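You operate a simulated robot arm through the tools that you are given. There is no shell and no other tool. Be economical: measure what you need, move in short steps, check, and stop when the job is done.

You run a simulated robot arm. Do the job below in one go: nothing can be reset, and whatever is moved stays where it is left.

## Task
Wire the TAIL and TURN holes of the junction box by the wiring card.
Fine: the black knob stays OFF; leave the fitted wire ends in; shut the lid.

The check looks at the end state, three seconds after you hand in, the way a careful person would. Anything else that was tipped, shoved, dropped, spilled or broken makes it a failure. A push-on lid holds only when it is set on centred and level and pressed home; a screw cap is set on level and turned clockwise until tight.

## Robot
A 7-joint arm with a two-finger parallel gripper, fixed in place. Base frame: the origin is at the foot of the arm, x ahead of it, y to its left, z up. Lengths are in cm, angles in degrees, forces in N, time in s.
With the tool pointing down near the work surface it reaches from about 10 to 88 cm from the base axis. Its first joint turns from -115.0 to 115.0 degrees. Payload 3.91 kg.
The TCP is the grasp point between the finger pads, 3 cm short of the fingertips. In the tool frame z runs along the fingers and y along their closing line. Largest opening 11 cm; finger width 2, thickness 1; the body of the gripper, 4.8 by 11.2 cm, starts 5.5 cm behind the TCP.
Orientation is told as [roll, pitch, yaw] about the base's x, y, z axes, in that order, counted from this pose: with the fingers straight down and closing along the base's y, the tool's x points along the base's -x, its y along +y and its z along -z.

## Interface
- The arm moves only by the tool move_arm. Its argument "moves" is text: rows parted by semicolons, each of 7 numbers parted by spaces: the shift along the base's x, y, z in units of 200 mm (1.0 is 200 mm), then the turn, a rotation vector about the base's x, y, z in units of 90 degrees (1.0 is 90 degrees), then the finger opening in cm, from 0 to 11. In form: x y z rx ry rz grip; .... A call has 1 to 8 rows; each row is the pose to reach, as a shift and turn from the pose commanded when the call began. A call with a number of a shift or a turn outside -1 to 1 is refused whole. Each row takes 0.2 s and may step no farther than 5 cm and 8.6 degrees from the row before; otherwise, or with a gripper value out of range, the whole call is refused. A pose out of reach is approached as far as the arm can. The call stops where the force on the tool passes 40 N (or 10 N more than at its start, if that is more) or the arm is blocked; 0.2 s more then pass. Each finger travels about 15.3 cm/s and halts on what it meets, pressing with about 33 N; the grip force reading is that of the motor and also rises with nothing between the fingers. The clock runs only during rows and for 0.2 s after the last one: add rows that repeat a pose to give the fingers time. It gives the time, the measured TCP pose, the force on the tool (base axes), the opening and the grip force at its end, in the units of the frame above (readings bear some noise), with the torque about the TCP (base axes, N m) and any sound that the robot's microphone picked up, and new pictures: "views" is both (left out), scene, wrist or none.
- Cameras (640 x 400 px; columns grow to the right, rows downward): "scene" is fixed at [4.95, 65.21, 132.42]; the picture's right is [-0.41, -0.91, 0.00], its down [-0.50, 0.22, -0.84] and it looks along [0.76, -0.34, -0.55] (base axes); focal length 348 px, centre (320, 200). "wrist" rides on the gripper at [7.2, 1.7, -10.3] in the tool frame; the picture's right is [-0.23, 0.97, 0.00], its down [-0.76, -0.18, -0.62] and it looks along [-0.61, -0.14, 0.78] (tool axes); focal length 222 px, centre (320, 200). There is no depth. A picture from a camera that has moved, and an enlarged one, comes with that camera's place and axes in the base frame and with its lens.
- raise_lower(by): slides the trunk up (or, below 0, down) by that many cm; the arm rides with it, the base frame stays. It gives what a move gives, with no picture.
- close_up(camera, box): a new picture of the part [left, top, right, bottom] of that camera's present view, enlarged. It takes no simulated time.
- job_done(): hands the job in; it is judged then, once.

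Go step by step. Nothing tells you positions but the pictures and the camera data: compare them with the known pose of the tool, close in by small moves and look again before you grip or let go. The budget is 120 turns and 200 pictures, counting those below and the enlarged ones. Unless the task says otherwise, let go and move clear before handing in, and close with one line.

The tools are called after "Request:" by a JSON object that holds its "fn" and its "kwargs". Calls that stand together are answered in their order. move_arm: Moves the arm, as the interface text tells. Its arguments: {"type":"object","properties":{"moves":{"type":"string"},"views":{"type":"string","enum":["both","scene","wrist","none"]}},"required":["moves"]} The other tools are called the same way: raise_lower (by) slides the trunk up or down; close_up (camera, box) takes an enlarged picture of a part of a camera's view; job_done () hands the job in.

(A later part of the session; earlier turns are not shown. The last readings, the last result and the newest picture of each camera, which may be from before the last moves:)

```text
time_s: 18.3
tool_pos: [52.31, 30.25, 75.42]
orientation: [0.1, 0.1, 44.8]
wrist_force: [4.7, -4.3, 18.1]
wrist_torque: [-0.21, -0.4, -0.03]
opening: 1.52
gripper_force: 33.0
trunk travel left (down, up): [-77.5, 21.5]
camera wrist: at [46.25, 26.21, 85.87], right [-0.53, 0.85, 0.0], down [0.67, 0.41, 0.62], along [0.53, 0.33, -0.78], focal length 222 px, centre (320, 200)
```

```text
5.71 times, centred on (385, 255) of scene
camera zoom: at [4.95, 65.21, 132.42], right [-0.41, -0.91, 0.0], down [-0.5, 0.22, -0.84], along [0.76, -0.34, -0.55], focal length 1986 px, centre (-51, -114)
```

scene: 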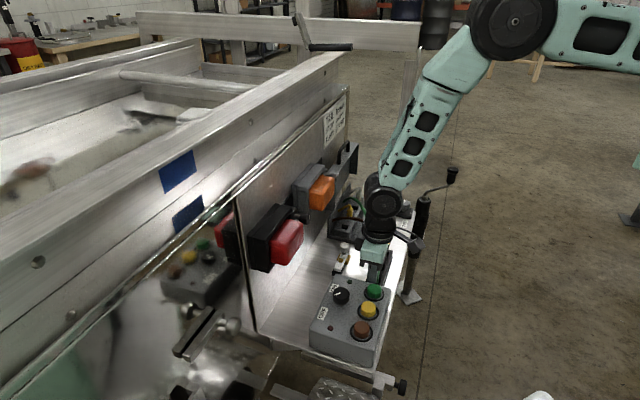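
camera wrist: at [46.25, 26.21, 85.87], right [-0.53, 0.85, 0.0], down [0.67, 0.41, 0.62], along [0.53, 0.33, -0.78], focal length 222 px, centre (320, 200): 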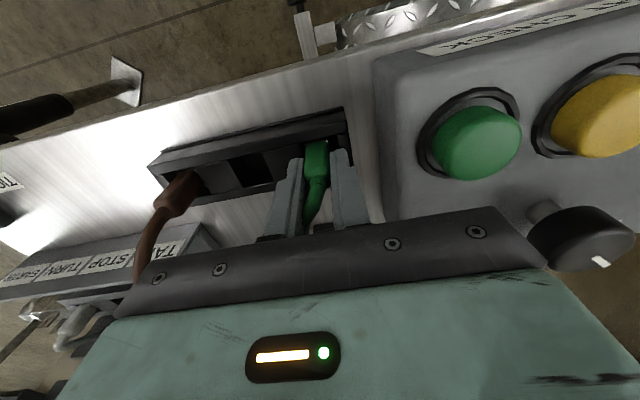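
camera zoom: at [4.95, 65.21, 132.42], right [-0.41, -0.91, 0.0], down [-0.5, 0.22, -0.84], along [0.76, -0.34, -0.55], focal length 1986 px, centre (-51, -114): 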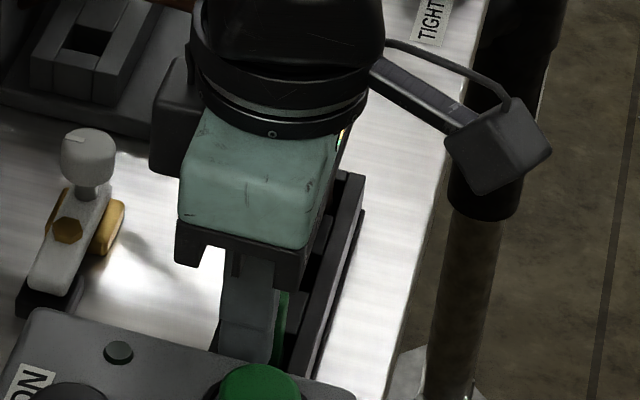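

The fingers hold the plug but sit about 0.5 cm off-centre towards the panel, resting on a rail. I'll reopen, shift, lift slightly and regrip.

Request:
{"fn": "move_arm", "kwargs": {"moves": "0 0 0 0 0 0 2.8; 0 0 0.02 0 0 0 2.8; -0.017 -0.017 0.02 0 0 0 2.8; -0.017 -0.017 0.005 0 0 0 2.8; -0.017 -0.017 0.005 0 0 0 1; -0.017 -0.017 0.005 0 0 0 1; -0.017 -0.017 0.005 0 0 0 1"}}

Request:
{"fn": "close_up", "kwargs": {"camera": "wrist", "box": [240, 110, 400, 240]}}

Request:
{"fn": "close_up", "kwargs": {"camera": "scene", "box": [350, 220, 420, 290]}}

```text
time_s: 19.9
tool_pos: [52.09, 30.04, 75.41]
orientation: [0.1, 0.1, 44.9]
wrist_force: [2.2, -2.4, 5.0]
wrist_torque: [-0.1, -0.13, -0.03]
opening: 1.5
gripper_force: 33.4
trunk travel left (down, up): [-77.5, 21.5]
camera wrist: at [45.82, 25.95, 85.89], right [-0.53, 0.85, 0.0], down [0.67, 0.41, 0.62], along [0.53, 0.33, -0.78], focal length 222 px, centre (320, 200)
```

scene: 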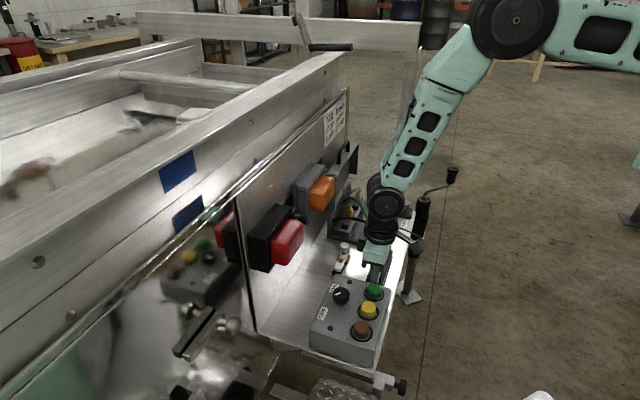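
wrist: 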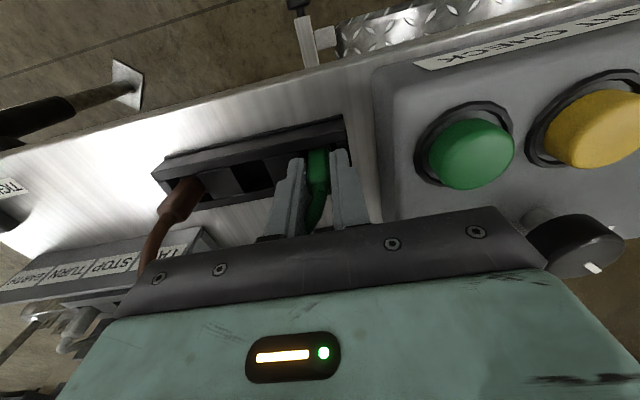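

```text
3.08 times, centred on (320, 175) of wrist
camera zoom: at [45.82, 25.95, 85.89], right [-0.53, 0.85, 0.0], down [0.67, 0.41, 0.62], along [0.53, 0.33, -0.78], focal length 684 px, centre (320, 277)
```

zoom: 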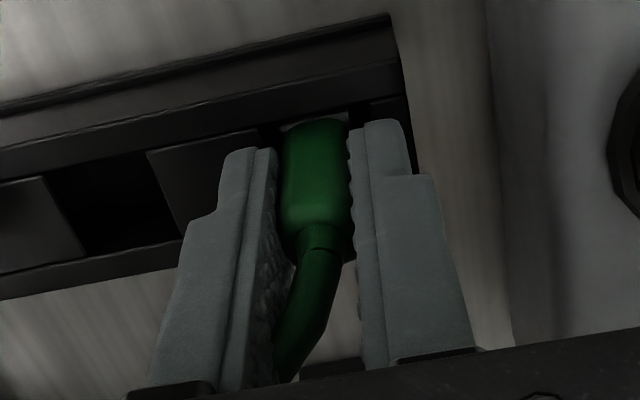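

```text
5.71 times, centred on (385, 255) of scene
camera zoom: at [4.95, 65.21, 132.42], right [-0.41, -0.91, 0.0], down [-0.5, 0.22, -0.84], along [0.76, -0.34, -0.55], focal length 1986 px, centre (-51, -114)
```

zoom: 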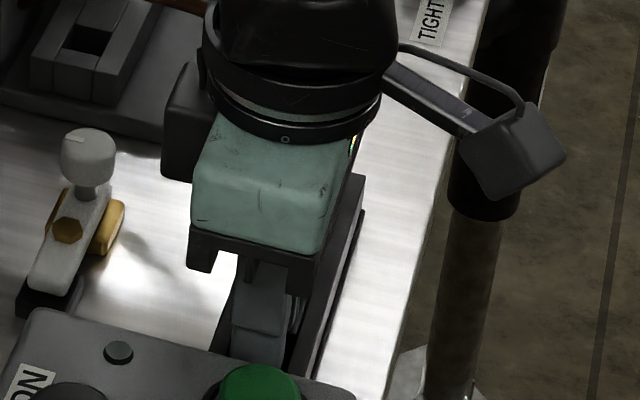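

The plug is well centred in the fingers now. I'll lift it straight out.

Request:
{"fn": "move_arm", "kwargs": {"moves": "0 0 0.05 0 0 0 1; 0 0 0.12 0 0 0 1; 0 0 0.2 0 0 0 1; 0 0 0.35 0 0 0 1; 0 0 0.5 0 0 0 1; 0 0 0.6 0 0 0 1"}}

Request:
{"fn": "close_up", "kwargs": {"camera": "wrist", "box": [240, 110, 400, 240]}}

Request:
{"fn": "close_up", "kwargs": {"camera": "scene", "box": [320, 180, 440, 280]}}

```text
time_s: 21.3
tool_pos: [52.03, 30.08, 87.44]
orientation: [0.2, 0.1, 45.0]
wrist_force: [0.0, 1.0, -0.4]
wrist_torque: [-0.02, 0.03, 0.02]
opening: 1.49
gripper_force: 32.8
trunk travel left (down, up): [-77.5, 21.5]
camera wrist: at [45.82, 26.0, 97.96], right [-0.53, 0.85, 0.0], down [0.67, 0.41, 0.62], along [0.53, 0.33, -0.78], focal length 222 px, centre (320, 200)
```

scene: 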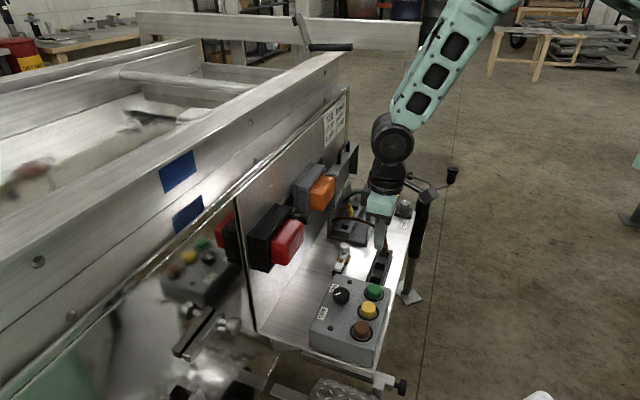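
wrist: 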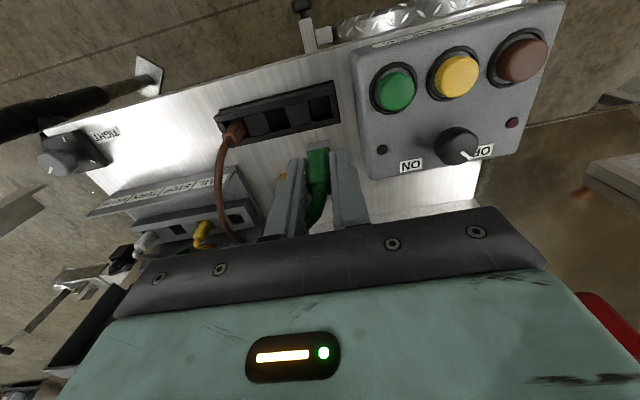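

```text
3.08 times, centred on (320, 175) of wrist
camera zoom: at [45.82, 26.0, 97.96], right [-0.53, 0.85, 0.0], down [0.67, 0.41, 0.62], along [0.53, 0.33, -0.78], focal length 684 px, centre (320, 277)
```

zoom: 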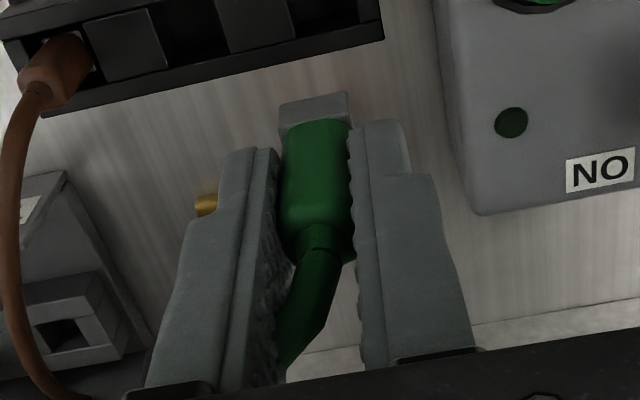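

```text
4.00 times, centred on (380, 230) of scene
camera zoom: at [4.95, 65.21, 132.42], right [-0.41, -0.91, 0.0], down [-0.5, 0.22, -0.84], along [0.76, -0.34, -0.55], focal length 1390 px, centre (80, 80)
```

zoom: 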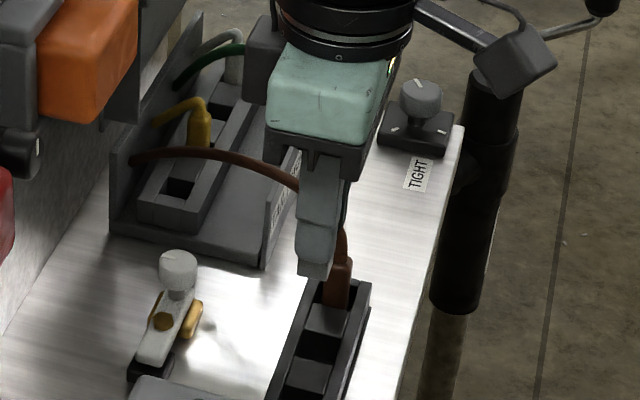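

The plug came out cleanly: a body about 3 cm long with a square prong about 1.8 cm below it. I'll carry it high towards TURN on the robot side, then look.

Request:
{"fn": "move_arm", "kwargs": {"moves": "0.2 -0.1 0.03 0 0 0 1; 0.4 -0.2 0.05 0 0 0 1; 0.6 -0.3 0.05 0 0 0 1; 0.8 -0.4 0.05 0 0 0 1; 0.98 -0.5 0.05 0 0 0 1; 0.98 -0.5 0.05 0 0 0 1"}}

Request:
{"fn": "close_up", "kwargs": {"camera": "wrist", "box": [220, 100, 420, 240]}}

Request:
{"fn": "close_up", "kwargs": {"camera": "scene", "box": [310, 140, 430, 250]}}

```text
time_s: 22.7
tool_pos: [71.62, 19.86, 88.33]
orientation: [0.2, 0.2, 44.9]
wrist_force: [-0.5, -0.6, -0.4]
wrist_torque: [-0.02, 0.03, 0.0]
opening: 1.48
gripper_force: 33.1
trunk travel left (down, up): [-77.5, 21.5]
camera wrist: at [65.39, 16.03, 98.93], right [-0.53, 0.85, 0.0], down [0.67, 0.41, 0.62], along [0.53, 0.33, -0.78], focal length 222 px, centre (320, 200)
```

scene: 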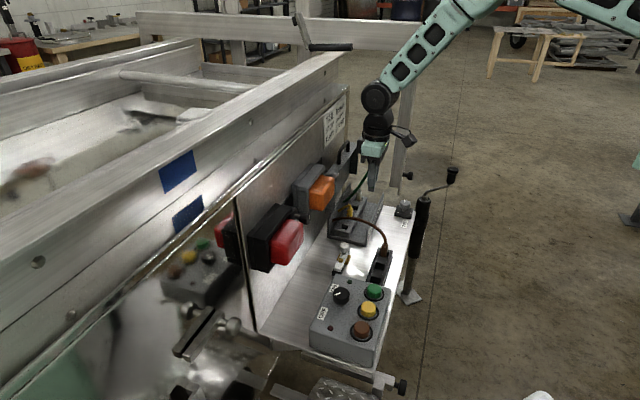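
wrist: 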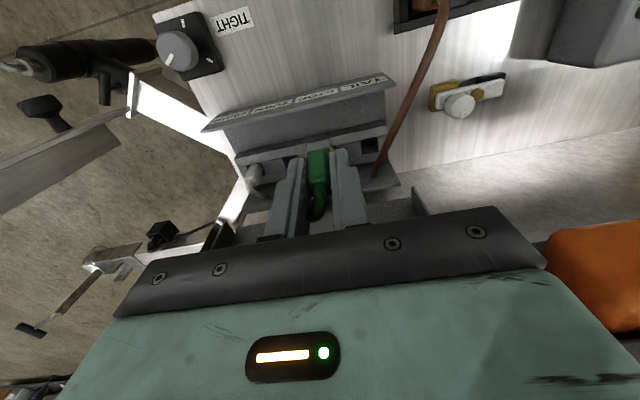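

```text
2.86 times, centred on (320, 170) of wrist
camera zoom: at [65.39, 16.03, 98.93], right [-0.53, 0.85, 0.0], down [0.67, 0.41, 0.62], along [0.53, 0.33, -0.78], focal length 635 px, centre (320, 286)
```

zoom: 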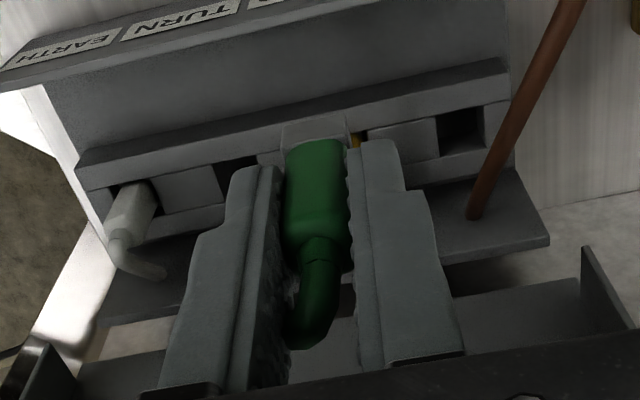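

```text
3.64 times, centred on (370, 195) of scene
camera zoom: at [4.95, 65.21, 132.42], right [-0.41, -0.91, 0.0], down [-0.5, 0.22, -0.84], along [0.76, -0.34, -0.55], focal length 1264 px, centre (138, 218)
```

zoom: 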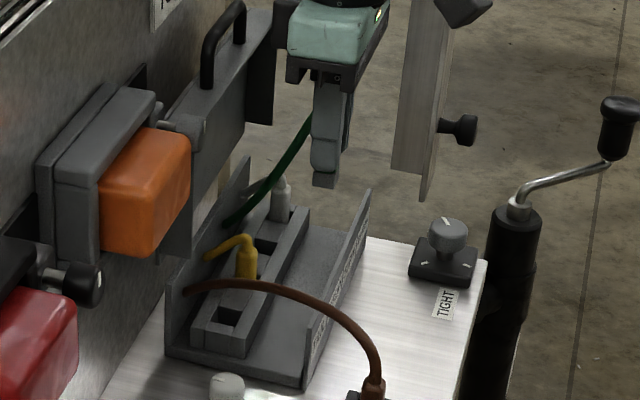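

Labels confirm TURN is the third hole, and my position estimates for both holes repeat well. I'll move above TURN and come down so the prong end hovers about 4 cm above it.

Request:
{"fn": "move_arm", "kwargs": {"moves": "0.2 0.01 0 0 0 0 1; 0.394 0.017 0 0 0 0 1; 0.394 0.017 -0.15 0 0 0 1; 0.394 0.017 -0.3 0 0 0 1; 0.394 0.017 -0.35 0 0 0 1; 0.394 0.017 -0.35 0 0 0 1"}}

Request:
{"fn": "close_up", "kwargs": {"camera": "wrist", "box": [260, 120, 380, 220]}}

Request:
{"fn": "close_up", "kwargs": {"camera": "scene", "box": [330, 170, 400, 240]}}

```text
time_s: 23.4
tool_pos: [79.73, 20.65, 88.26]
orientation: [0.1, -0.6, 44.9]
wrist_force: [-7.6, -4.3, 17.9]
wrist_torque: [0.89, -0.47, 0.5]
opening: 1.48
gripper_force: 33.1
trunk travel left (down, up): [-77.5, 21.5]
stopped in row 3: the force on the tool passed its limit at 58 N (the readings are from after the stop); the commanded pose is now the measured one
camera wrist: at [73.41, 16.6, 98.71], right [-0.53, 0.85, 0.0], down [0.66, 0.41, 0.63], along [0.53, 0.34, -0.78], focal length 222 px, centre (320, 200)
```

scene: 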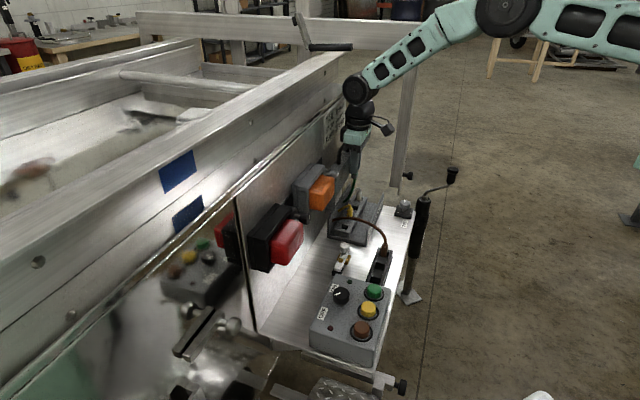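
wrist: 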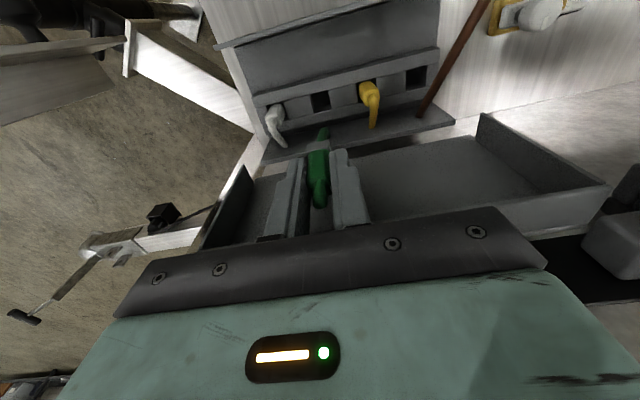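

```text
4.00 times, centred on (320, 170) of wrist
camera zoom: at [73.41, 16.6, 98.71], right [-0.53, 0.85, 0.0], down [0.66, 0.41, 0.63], along [0.53, 0.34, -0.78], focal length 888 px, centre (320, 320)
```

zoom: 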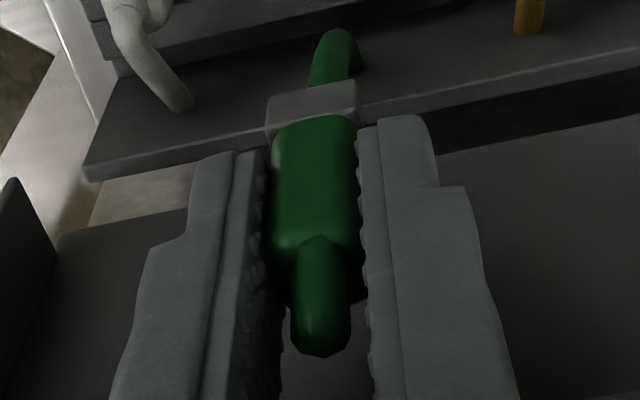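

```text
5.71 times, centred on (365, 205) of scene
camera zoom: at [4.95, 65.21, 132.42], right [-0.41, -0.91, 0.0], down [-0.5, 0.22, -0.84], along [0.76, -0.34, -0.55], focal length 1986 px, centre (63, 171)
```

zoom: 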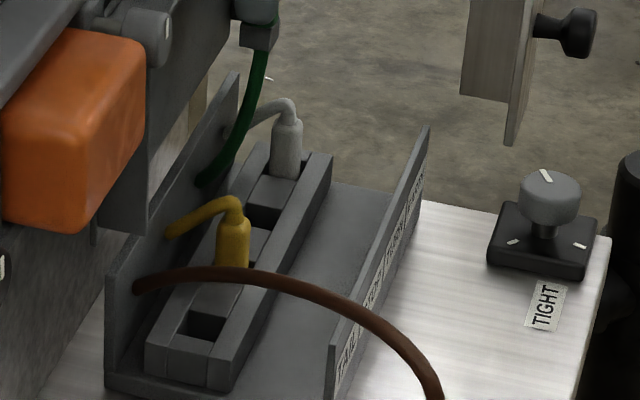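

The gripper body brushed the rim of the raised lid, whose rim plane I compute at p≈73 (p is the direction across the deck), too close for a vertical grip. I'll back off, return the plug to its tray slot, and regrip with the gripper tilted away from the lid.

Request:
{"fn": "move_arm", "kwargs": {"moves": "-0.03 -0.03 0.05 0 0 0 1; -0.08 -0.08 0.15 0 0 0 1; -0.25 -0.05 0.15 0 0 0 1; -0.45 0.05 0.12 0 0 0 1; -0.65 0.15 0.08 0 0 0 1; -0.85 0.25 0.05 0 0 0 1; -0.99 0.33 0.02 0 0 0 1; -0.99 0.33 0 0 0 0 1"}}

Request:
{"fn": "close_up", "kwargs": {"camera": "scene", "box": [310, 140, 430, 250]}}

```text
time_s: 25.2
tool_pos: [59.88, 27.19, 88.0]
orientation: [0.0, -0.5, 44.9]
wrist_force: [0.1, -0.7, -0.8]
wrist_torque: [0.02, -0.02, 0.0]
opening: 1.48
gripper_force: 33.1
trunk travel left (down, up): [-77.5, 21.5]
camera wrist: at [53.62, 23.12, 98.43], right [-0.53, 0.85, 0.0], down [0.66, 0.41, 0.63], along [0.53, 0.33, -0.78], focal length 222 px, centre (320, 200)
```

scene: 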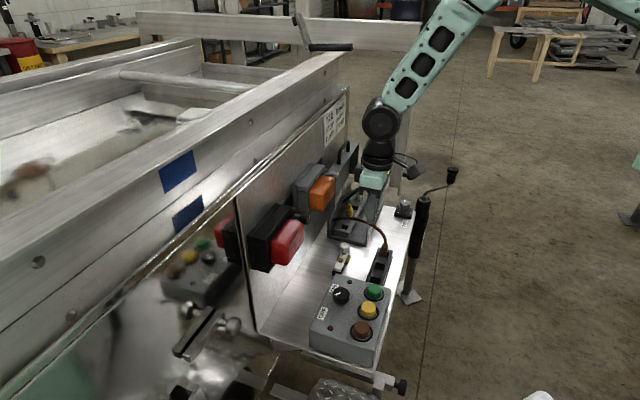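
wrist: 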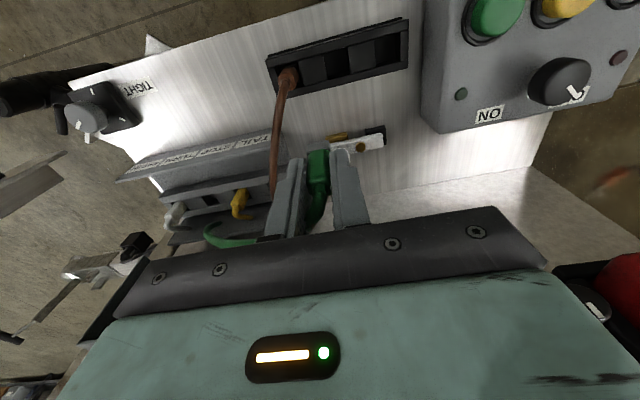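

```text
3.64 times, centred on (370, 195) of scene
camera zoom: at [4.95, 65.21, 132.42], right [-0.41, -0.91, 0.0], down [-0.5, 0.22, -0.84], along [0.76, -0.34, -0.55], focal length 1264 px, centre (138, 218)
```

zoom: 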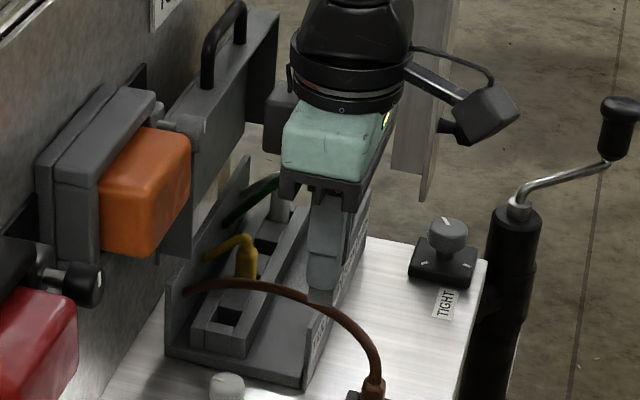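

Lid undisturbed. I'll take the plug back over its tray slot and lower it most of the way.

Request:
{"fn": "move_arm", "kwargs": {"moves": "-0.2 0.07 0 0 0.006 0 1; -0.39 0.142 0 0 0.006 0 1; -0.39 0.142 -0.15 0 0.006 0 1; -0.39 0.142 -0.3 0 0.006 0 1; -0.39 0.142 -0.4 0 0.006 0 1; -0.39 0.142 -0.4 0 0.006 0 1"}}

Request:
{"fn": "close_up", "kwargs": {"camera": "wrist", "box": [240, 110, 400, 240]}}

Request:
{"fn": "close_up", "kwargs": {"camera": "scene", "box": [350, 220, 420, 290]}}

```text
time_s: 26.6
tool_pos: [52.18, 30.16, 79.8]
orientation: [0.5, 0.0, 45.0]
wrist_force: [-0.2, 0.1, 0.6]
wrist_torque: [0.03, 0.0, -0.01]
opening: 1.49
gripper_force: 32.4
trunk travel left (down, up): [-77.5, 21.5]
camera wrist: at [45.93, 26.08, 90.39], right [-0.53, 0.85, 0.01], down [0.67, 0.41, 0.62], along [0.53, 0.33, -0.78], focal length 222 px, centre (320, 200)
```

scene: 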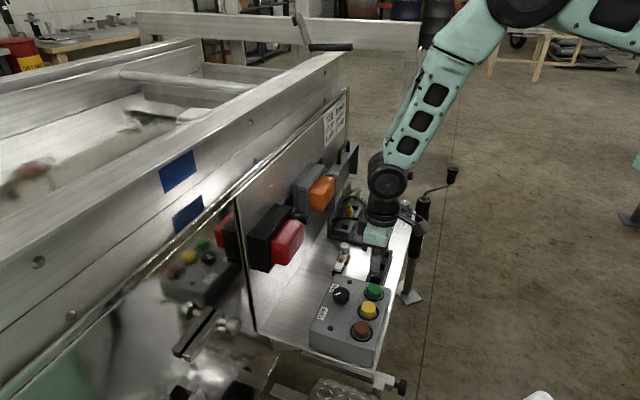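
wrist: 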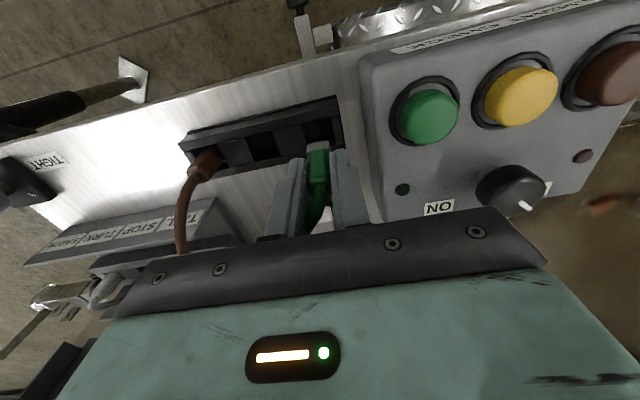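

```text
3.08 times, centred on (320, 175) of wrist
camera zoom: at [45.93, 26.08, 90.39], right [-0.53, 0.85, 0.01], down [0.67, 0.41, 0.62], along [0.53, 0.33, -0.78], focal length 684 px, centre (320, 277)
```

zoom: 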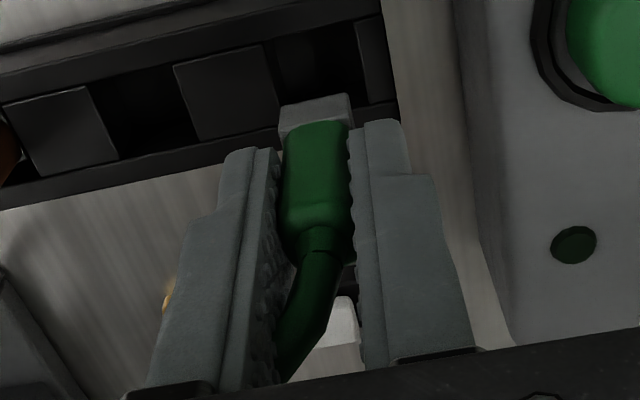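

```text
5.71 times, centred on (385, 255) of scene
camera zoom: at [4.95, 65.21, 132.42], right [-0.41, -0.91, 0.0], down [-0.5, 0.22, -0.84], along [0.76, -0.34, -0.55], focal length 1986 px, centre (-51, -114)
```

zoom: 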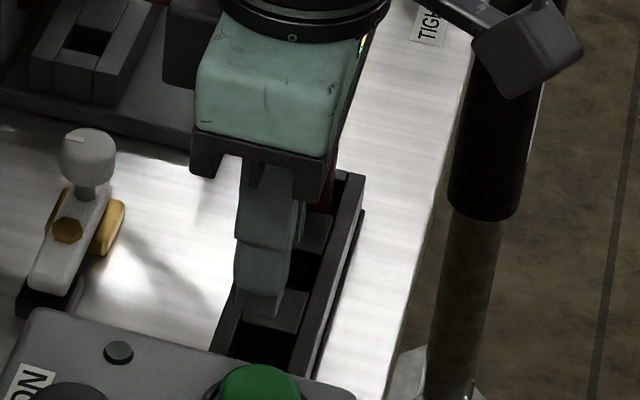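

Aligned to within 1 mm of the pick-up position. I'll lower to the original height.

Request:
{"fn": "move_arm", "kwargs": {"moves": "-0.004 -0.006 -0.1 -0.004 0 0 1; -0.004 -0.006 -0.16 -0.004 0 0 1; -0.004 -0.006 -0.2 -0.004 0 0 1; -0.004 -0.006 -0.218 -0.004 0 0 1; -0.004 -0.006 -0.218 -0.004 0 0 1", "views": "wrist"}}

Request:
{"fn": "close_up", "kwargs": {"camera": "wrist", "box": [240, 110, 400, 240]}}

```text
time_s: 27.9
tool_pos: [52.11, 30.07, 75.72]
orientation: [0.3, 0.1, 44.9]
wrist_force: [0.2, -0.2, -0.5]
wrist_torque: [0.02, 0.0, 0.01]
opening: 1.47
gripper_force: 33.1
trunk travel left (down, up): [-77.5, 21.5]
camera wrist: at [45.84, 26.02, 86.2], right [-0.53, 0.85, 0.0], down [0.67, 0.41, 0.62], along [0.53, 0.33, -0.79], focal length 222 px, centre (320, 200)
```

wrist: 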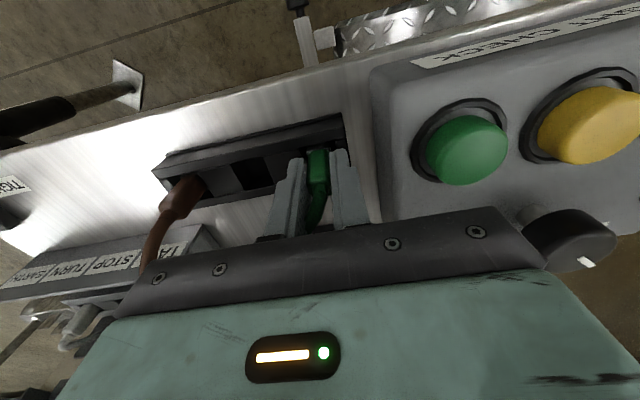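

```text
3.08 times, centred on (320, 175) of wrist
camera zoom: at [45.84, 26.02, 86.2], right [-0.53, 0.85, 0.0], down [0.67, 0.41, 0.62], along [0.53, 0.33, -0.79], focal length 684 px, centre (320, 277)
```

zoom: 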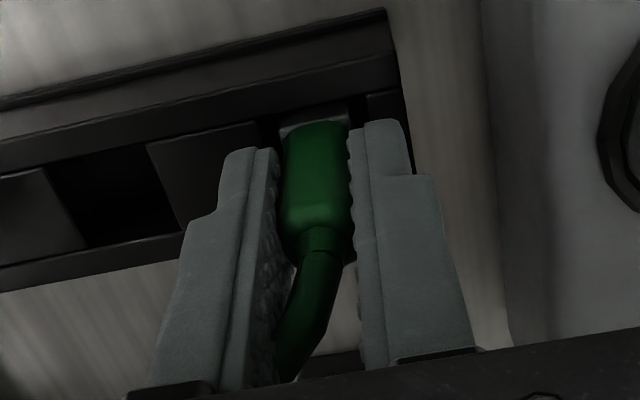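

Nearly down. I'll lower the last 3 mm, release, rise and tilt the gripper 35° away from the panel.

Request:
{"fn": "move_arm", "kwargs": {"moves": "0 0 -0.013 0 0 0 1; 0 0 -0.013 0 0 0 1; 0 0 -0.013 0 0 0 3.2; 0 0 -0.013 0 0 0 3.2; 0 0 0.1 0 0 0 3.2; 0 0 0.25 0 0 0 3.2", "views": "none"}}

Request:
{"fn": "move_arm", "kwargs": {"moves": "-0.015 -0.015 0 0.063 -0.063 0 3.2; -0.025 -0.025 0 0.126 -0.126 0 3.2; -0.03 -0.03 0 0.189 -0.189 0 3.2; -0.0345 -0.0345 0 0.252 -0.252 0 3.2; -0.0345 -0.0345 -0.03 0.275 -0.275 0 3.2; -0.0345 -0.0345 -0.06 0.275 -0.275 0 3.2"}}

Request:
{"fn": "close_up", "kwargs": {"camera": "wrist", "box": [240, 110, 400, 240]}}

Request:
{"fn": "close_up", "kwargs": {"camera": "scene", "box": [350, 220, 420, 290]}}

```text
time_s: 29.2
tool_pos: [52.09, 29.75, 80.59]
orientation: [0.1, 0.3, 44.9]
wrist_force: [-1.0, -0.5, -0.5]
wrist_torque: [0.0, 0.03, -0.04]
opening: 3.17
gripper_force: 0.0
trunk travel left (down, up): [-77.5, 21.5]
```

```text
time_s: 30.6
tool_pos: [51.4, 29.27, 79.48]
orientation: [0.3, -34.7, 44.9]
wrist_force: [-0.5, -0.6, -0.2]
wrist_torque: [0.04, 0.0, 0.01]
opening: 3.19
gripper_force: 0.0
trunk travel left (down, up): [-77.5, 21.5]
camera wrist: at [41.88, 21.92, 83.91], right [-0.56, 0.82, 0.13], down [0.32, 0.06, 0.95], along [0.77, 0.57, -0.3], focal length 222 px, centre (320, 200)
```

scene: 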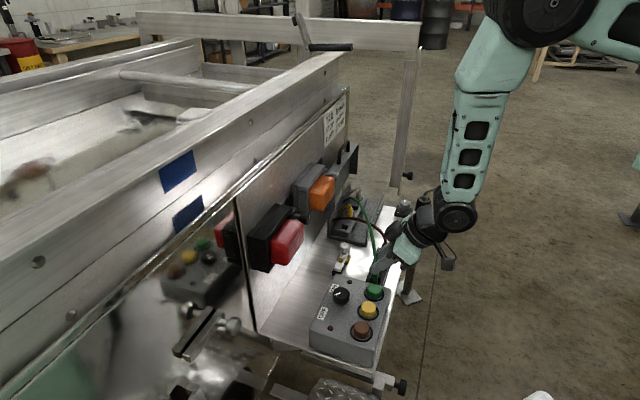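
wrist: 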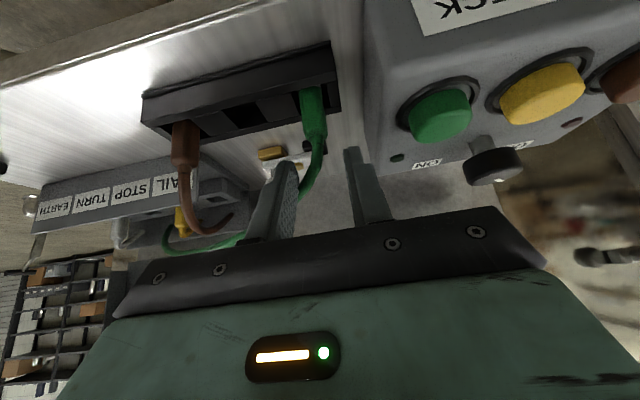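

```text
3.08 times, centred on (320, 175) of wrist
camera zoom: at [41.88, 21.92, 83.91], right [-0.56, 0.82, 0.13], down [0.32, 0.06, 0.95], along [0.77, 0.57, -0.3], focal length 684 px, centre (320, 277)
```

zoom: 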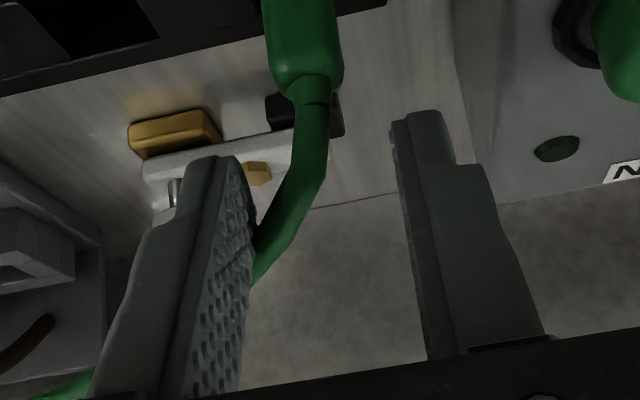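

```text
5.71 times, centred on (385, 255) of scene
camera zoom: at [4.95, 65.21, 132.42], right [-0.41, -0.91, 0.0], down [-0.5, 0.22, -0.84], along [0.76, -0.34, -0.55], focal length 1986 px, centre (-51, -114)
```

zoom: 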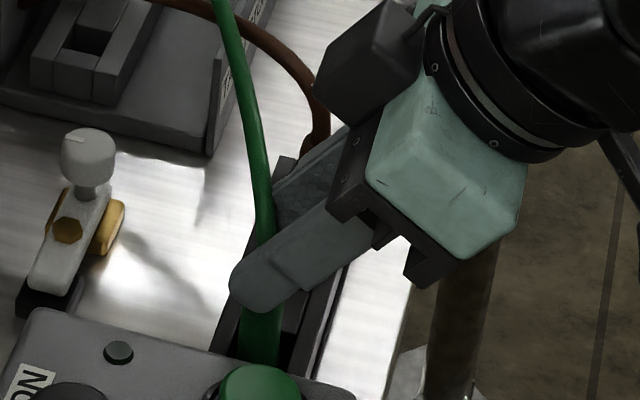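

The tilted fingers straddle the plug and are centred. I'll lower and grip.

Request:
{"fn": "move_arm", "kwargs": {"moves": "0 0.004 -0.08 0 0 0 3.2; 0 0.004 -0.15 0 0 0 3.2; 0 0.004 -0.195 0 0 0 3.2; 0 0.004 -0.195 0 0 0 3.2"}}

Request:
{"fn": "close_up", "kwargs": {"camera": "wrist", "box": [240, 110, 400, 240]}}

Request:
{"fn": "close_up", "kwargs": {"camera": "scene", "box": [350, 220, 420, 290]}}

```text
time_s: 31.6
tool_pos: [51.31, 29.37, 75.5]
orientation: [0.2, -34.8, 45.0]
wrist_force: [-0.6, -0.3, 0.5]
wrist_torque: [0.05, -0.03, 0.01]
opening: 3.21
gripper_force: 0.1
trunk travel left (down, up): [-77.5, 21.5]
camera wrist: at [41.8, 22.05, 80.0], right [-0.56, 0.82, 0.13], down [0.32, 0.06, 0.95], along [0.77, 0.57, -0.3], focal length 222 px, centre (320, 200)
```

scene: 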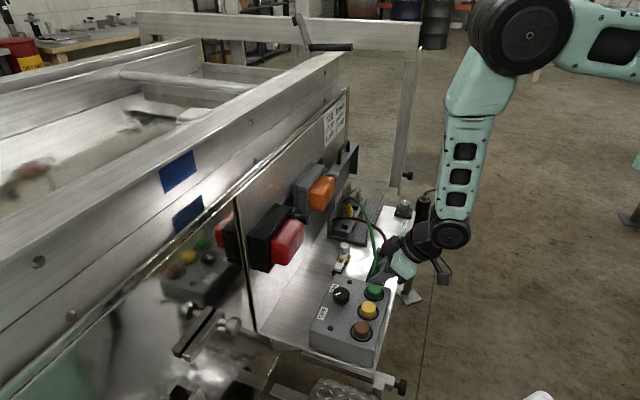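
wrist: 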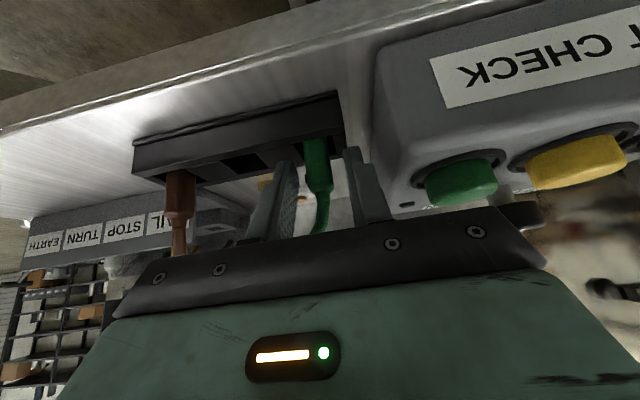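

```text
3.08 times, centred on (320, 175) of wrist
camera zoom: at [41.8, 22.05, 80.0], right [-0.56, 0.82, 0.13], down [0.32, 0.06, 0.95], along [0.77, 0.57, -0.3], focal length 684 px, centre (320, 277)
```

zoom: 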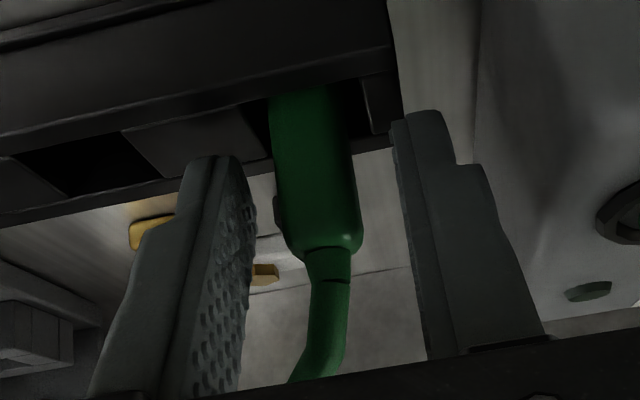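

```text
5.71 times, centred on (385, 255) of scene
camera zoom: at [4.95, 65.21, 132.42], right [-0.41, -0.91, 0.0], down [-0.5, 0.22, -0.84], along [0.76, -0.34, -0.55], focal length 1986 px, centre (-51, -114)
```

zoom: 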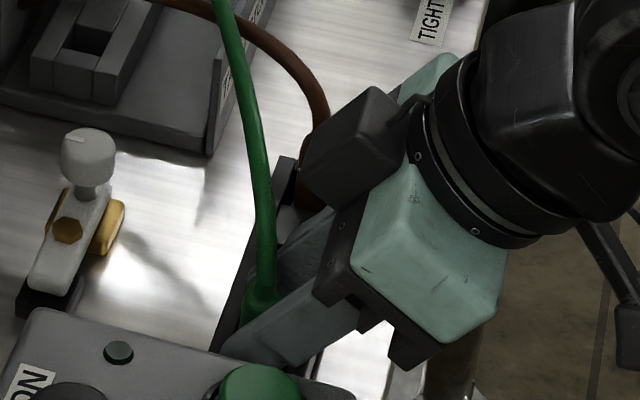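

Fingers straddle the upright plug. Gripping and lifting.

Request:
{"fn": "move_arm", "kwargs": {"moves": "0 0 0 0 0 0 1; 0 0 0 0 0 0 1; 0 0 0 0 0 0 1; 0 0 0.06 0 0 0 1; 0 0 0.15 0 0 0 1; 0 0 0.3 0 0 0 1; 0 0 0.5 0 0 0 1"}}

Request:
{"fn": "close_up", "kwargs": {"camera": "wrist", "box": [240, 110, 400, 240]}}

Request:
{"fn": "close_up", "kwargs": {"camera": "scene", "box": [340, 180, 420, 260]}}

```text
time_s: 33.2
tool_pos: [51.39, 29.29, 85.58]
orientation: [0.3, -34.7, 44.9]
wrist_force: [0.6, -0.1, -0.1]
wrist_torque: [0.02, -0.03, 0.0]
opening: 1.46
gripper_force: 33.5
trunk travel left (down, up): [-77.5, 21.5]
camera wrist: at [41.87, 22.08, 90.0], right [-0.56, 0.82, 0.13], down [0.32, 0.06, 0.95], along [0.77, 0.57, -0.3], focal length 222 px, centre (320, 200)
```

scene: 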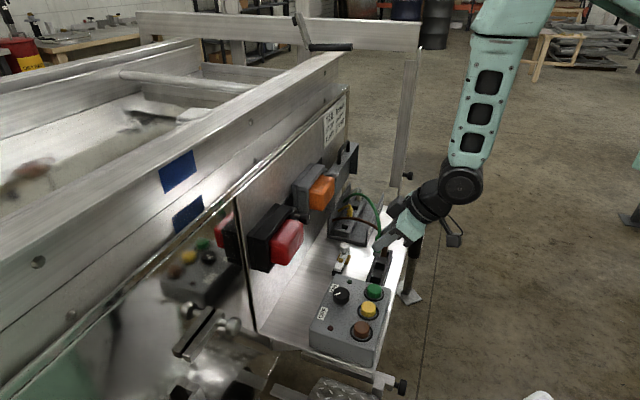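
wrist: 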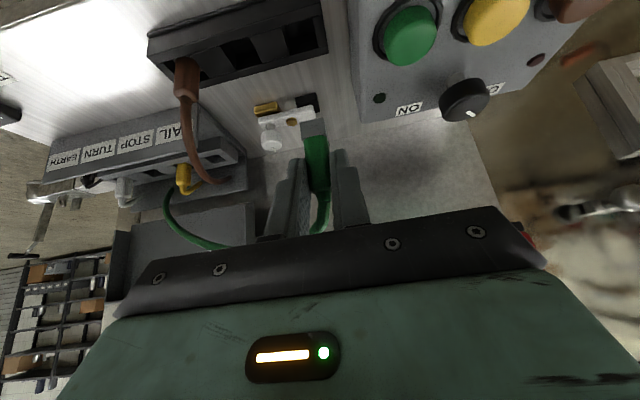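

```text
3.08 times, centred on (320, 175) of wrist
camera zoom: at [41.87, 22.08, 90.0], right [-0.56, 0.82, 0.13], down [0.32, 0.06, 0.95], along [0.77, 0.57, -0.3], focal length 684 px, centre (320, 277)
```

zoom: 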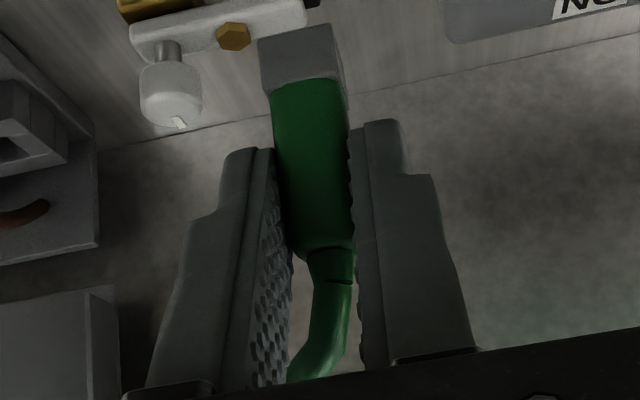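

```text
5.00 times, centred on (380, 220) of scene
camera zoom: at [4.95, 65.21, 132.42], right [-0.41, -0.91, 0.0], down [-0.5, 0.22, -0.84], along [0.76, -0.34, -0.55], focal length 1738 px, centre (20, 100)
```

zoom: 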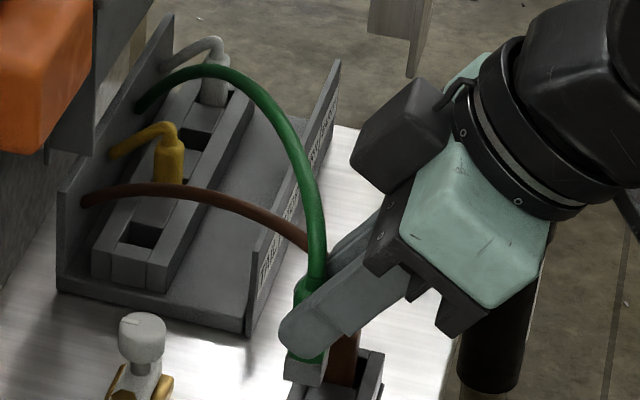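

The plug is held vertical, with the gripper leaning away from the lid. Carrying it to TURN.

Request:
{"fn": "move_arm", "kwargs": {"moves": "0.2 -0.1 0.05 0 0 0 1; 0.4 -0.2 0.08 0 0 0 1; 0.6 -0.3 0.08 0 0 0 1; 0.8 -0.38 0.08 0 0 0 1; 0.98 -0.44 0.08 0 0 0 1; 0.98 -0.44 0.08 0 0 0 1", "views": "none"}}

Request:
{"fn": "move_arm", "kwargs": {"moves": "0.15 -0.02 0 0 0 0 1; 0.29 -0.03 -0.02 0 0 0 1; 0.37 -0.04 -0.08 0 0 0 1; 0.37 -0.045 -0.15 0 0 0 1; 0.37 -0.045 -0.2 0 0 0 1; 0.37 -0.045 -0.2 0 0 0 1"}}

Request:
{"fn": "close_up", "kwargs": {"camera": "wrist", "box": [240, 90, 400, 220]}}

Request:
{"fn": "close_up", "kwargs": {"camera": "scene", "box": [330, 160, 410, 240]}}

```text
time_s: 34.6
tool_pos: [71.13, 20.55, 87.16]
orientation: [0.2, -34.8, 45.0]
wrist_force: [0.8, -0.6, -0.1]
wrist_torque: [0.04, 0.0, 0.01]
opening: 1.48
gripper_force: 33.6
trunk travel left (down, up): [-77.5, 21.5]
```

```text
time_s: 36.0
tool_pos: [78.32, 19.63, 83.15]
orientation: [0.2, -34.7, 44.8]
wrist_force: [-0.9, -0.9, -0.3]
wrist_torque: [-0.03, -0.04, -0.02]
opening: 1.48
gripper_force: 32.7
trunk travel left (down, up): [-77.5, 21.5]
camera wrist: at [68.87, 12.42, 87.66], right [-0.56, 0.82, 0.13], down [0.32, 0.06, 0.95], along [0.77, 0.57, -0.3], focal length 222 px, centre (320, 200)
```

scene: 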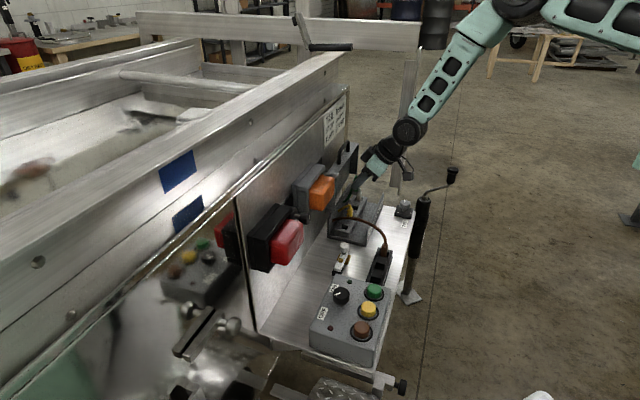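
wrist: 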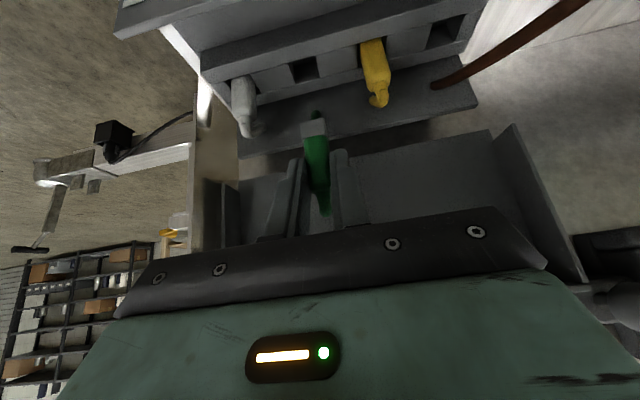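

```text
3.08 times, centred on (320, 155) of wrist
camera zoom: at [68.87, 12.42, 87.66], right [-0.56, 0.82, 0.13], down [0.32, 0.06, 0.95], along [0.77, 0.57, -0.3], focal length 684 px, centre (320, 338)
```

zoom: 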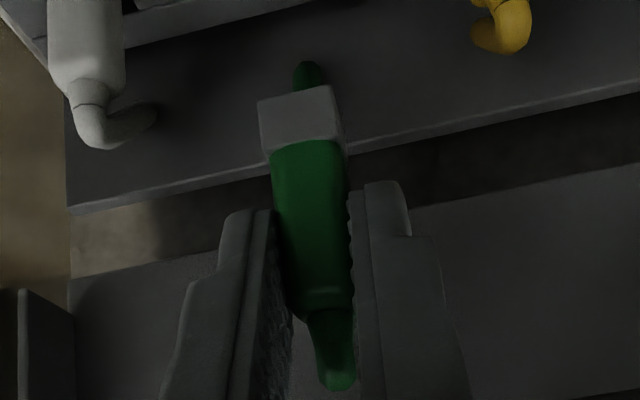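

```text
5.00 times, centred on (370, 200) of scene
camera zoom: at [4.95, 65.21, 132.42], right [-0.41, -0.91, 0.0], down [-0.5, 0.22, -0.84], along [0.76, -0.34, -0.55], focal length 1738 px, centre (70, 200)
```

zoom: 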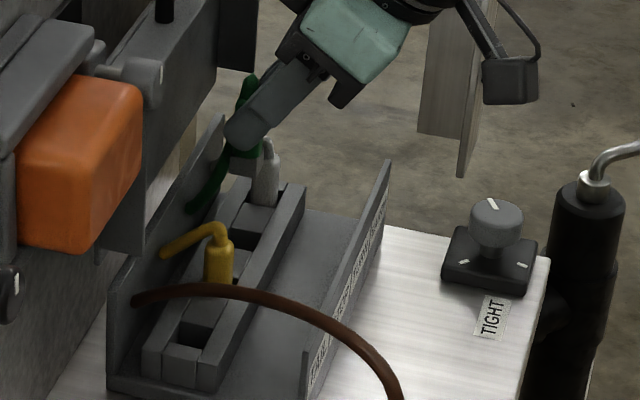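

Now I'll zoom on the TURN hole itself to measure it precisely.

Request:
{"fn": "close_up", "kwargs": {"camera": "wrist", "box": [270, 40, 350, 100]}}

Request:
{"fn": "close_up", "kwargs": {"camera": "wrist", "box": [210, 0, 480, 170]}}

Request:
{"fn": "close_up", "kwargs": {"camera": "scene", "box": [345, 175, 395, 220]}}

```text
6.67 times, centred on (310, 70) of wrist
camera zoom: at [68.87, 12.42, 87.66], right [-0.56, 0.82, 0.13], down [0.32, 0.06, 0.95], along [0.77, 0.57, -0.3], focal length 1481 px, centre (387, 1067)
```

zoom: 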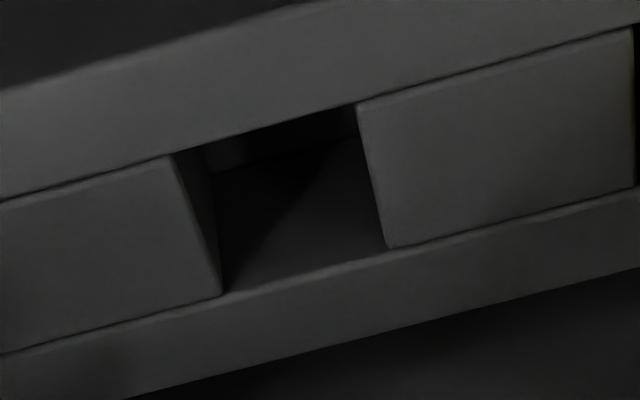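

```text
2.35 times, centred on (345, 85) of wrist
camera zoom: at [68.87, 12.42, 87.66], right [-0.56, 0.82, 0.13], down [0.32, 0.06, 0.95], along [0.77, 0.57, -0.3], focal length 523 px, centre (261, 471)
```

zoom: 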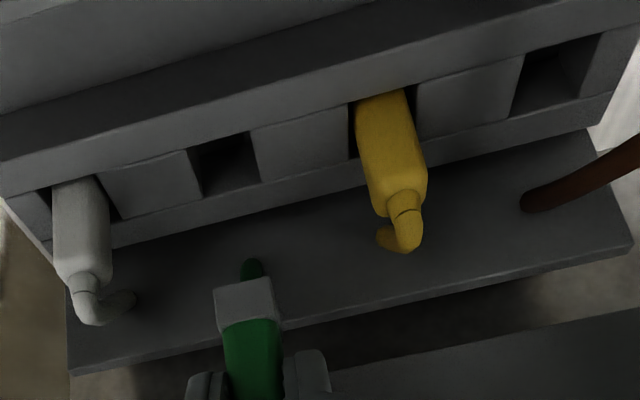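

```text
8.89 times, centred on (370, 198) of scene
camera zoom: at [4.95, 65.21, 132.42], right [-0.41, -0.91, 0.0], down [-0.5, 0.22, -0.84], along [0.76, -0.34, -0.55], focal length 3089 px, centre (-124, 222)
```

zoom: 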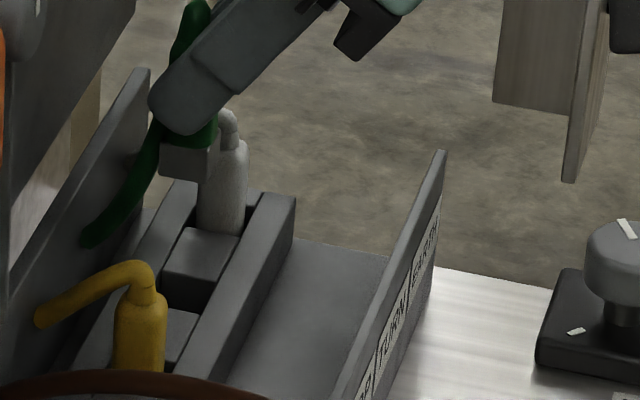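

Request:
{"fn": "close_up", "kwargs": {"camera": "scene", "box": [352, 195, 376, 215]}}

Request:
{"fn": "close_up", "kwargs": {"camera": "scene", "box": [340, 215, 372, 240]}}

```text
16.00 times, centred on (364, 205) of scene
camera zoom: at [4.95, 65.21, 132.42], right [-0.41, -0.91, 0.0], down [-0.5, 0.22, -0.84], along [0.76, -0.34, -0.55], focal length 5560 px, centre (-384, 120)
```

zoom: 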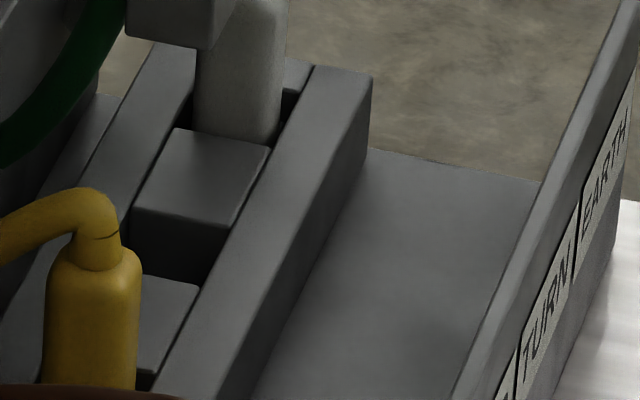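

```text
16.00 times, centred on (356, 228) of scene
camera zoom: at [4.95, 65.21, 132.42], right [-0.41, -0.91, 0.0], down [-0.5, 0.22, -0.84], along [0.76, -0.34, -0.55], focal length 5560 px, centre (-256, -240)
```

zoom: 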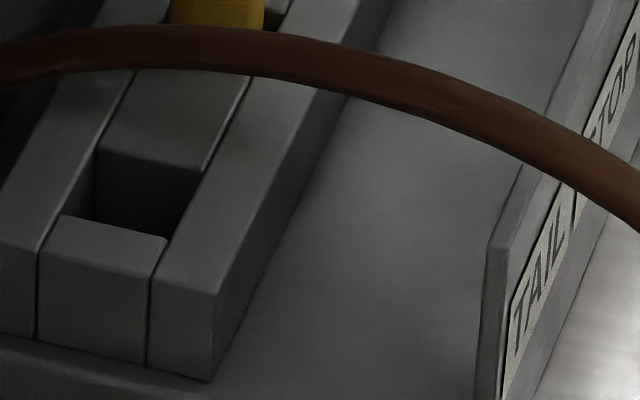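

Hole is about 2×2 cm and the prong about 1.5 cm. I put the hole centre at about (79.4,20.5), top at about 73. I'll make a small correction and lower the prong to just above it.

Request:
{"fn": "move_arm", "kwargs": {"moves": "0.0235 0.002 -0.07 0 0 0 1; 0.0235 0.002 -0.14 0 0 0 1; 0.0235 0.002 -0.2 0 0 0 1; 0.0235 0.002 -0.225 0 0 0 1; 0.0235 0.002 -0.225 0 0 0 1"}}

Request:
{"fn": "close_up", "kwargs": {"camera": "wrist", "box": [260, 70, 380, 160]}}

Request:
{"fn": "close_up", "kwargs": {"camera": "scene", "box": [345, 190, 385, 220]}}

```text
time_s: 37.2
tool_pos: [78.94, 19.61, 78.62]
orientation: [0.3, -34.6, 44.8]
wrist_force: [-0.4, 1.2, -0.3]
wrist_torque: [0.03, 0.0, -0.01]
opening: 1.47
gripper_force: 33.3
trunk travel left (down, up): [-77.5, 21.5]
camera wrist: at [69.4, 12.41, 83.13], right [-0.56, 0.82, 0.13], down [0.32, 0.06, 0.95], along [0.77, 0.57, -0.3], focal length 222 px, centre (320, 200)
```

scene: 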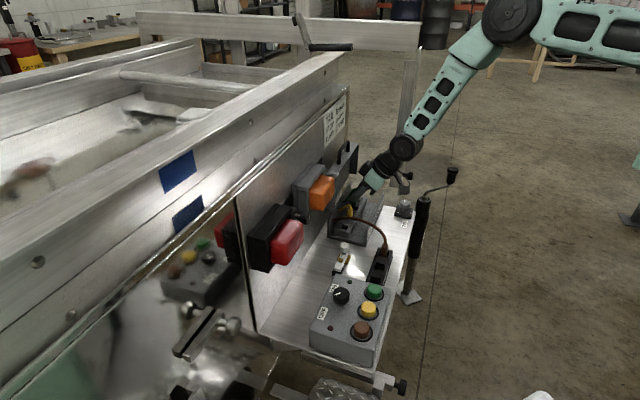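
wrist: 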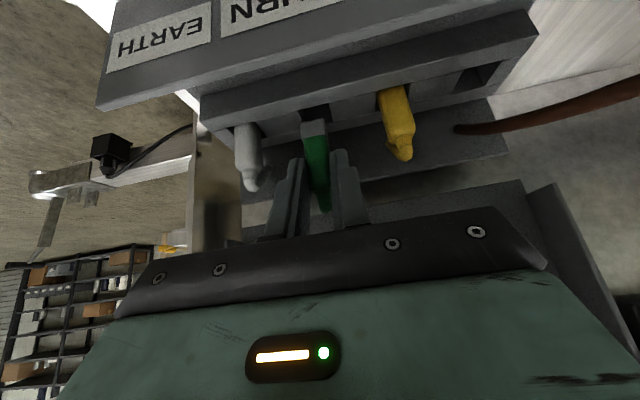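

```text
4.44 times, centred on (320, 115) of wrist
camera zoom: at [69.4, 12.41, 83.13], right [-0.56, 0.82, 0.13], down [0.32, 0.06, 0.95], along [0.77, 0.57, -0.3], focal length 987 px, centre (320, 578)
```

zoom: 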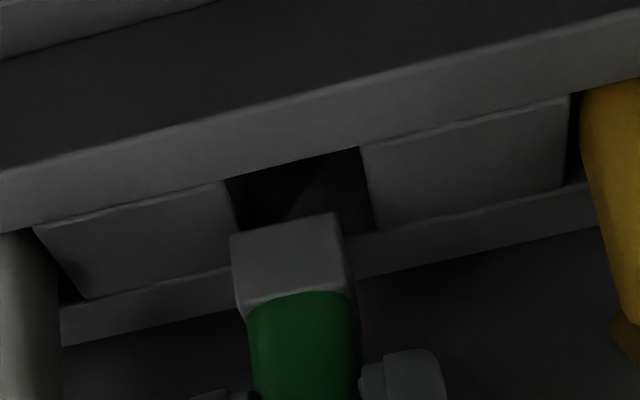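

```text
13.33 times, centred on (365, 205) of scene
camera zoom: at [4.95, 65.21, 132.42], right [-0.41, -0.91, 0.0], down [-0.5, 0.22, -0.84], along [0.76, -0.34, -0.55], focal length 4634 px, centre (-280, 133)
```

zoom: 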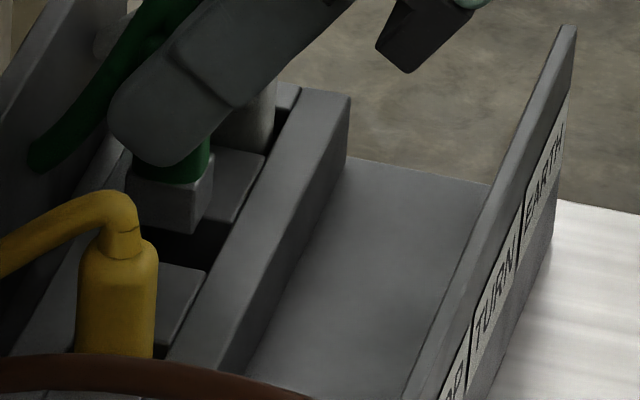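

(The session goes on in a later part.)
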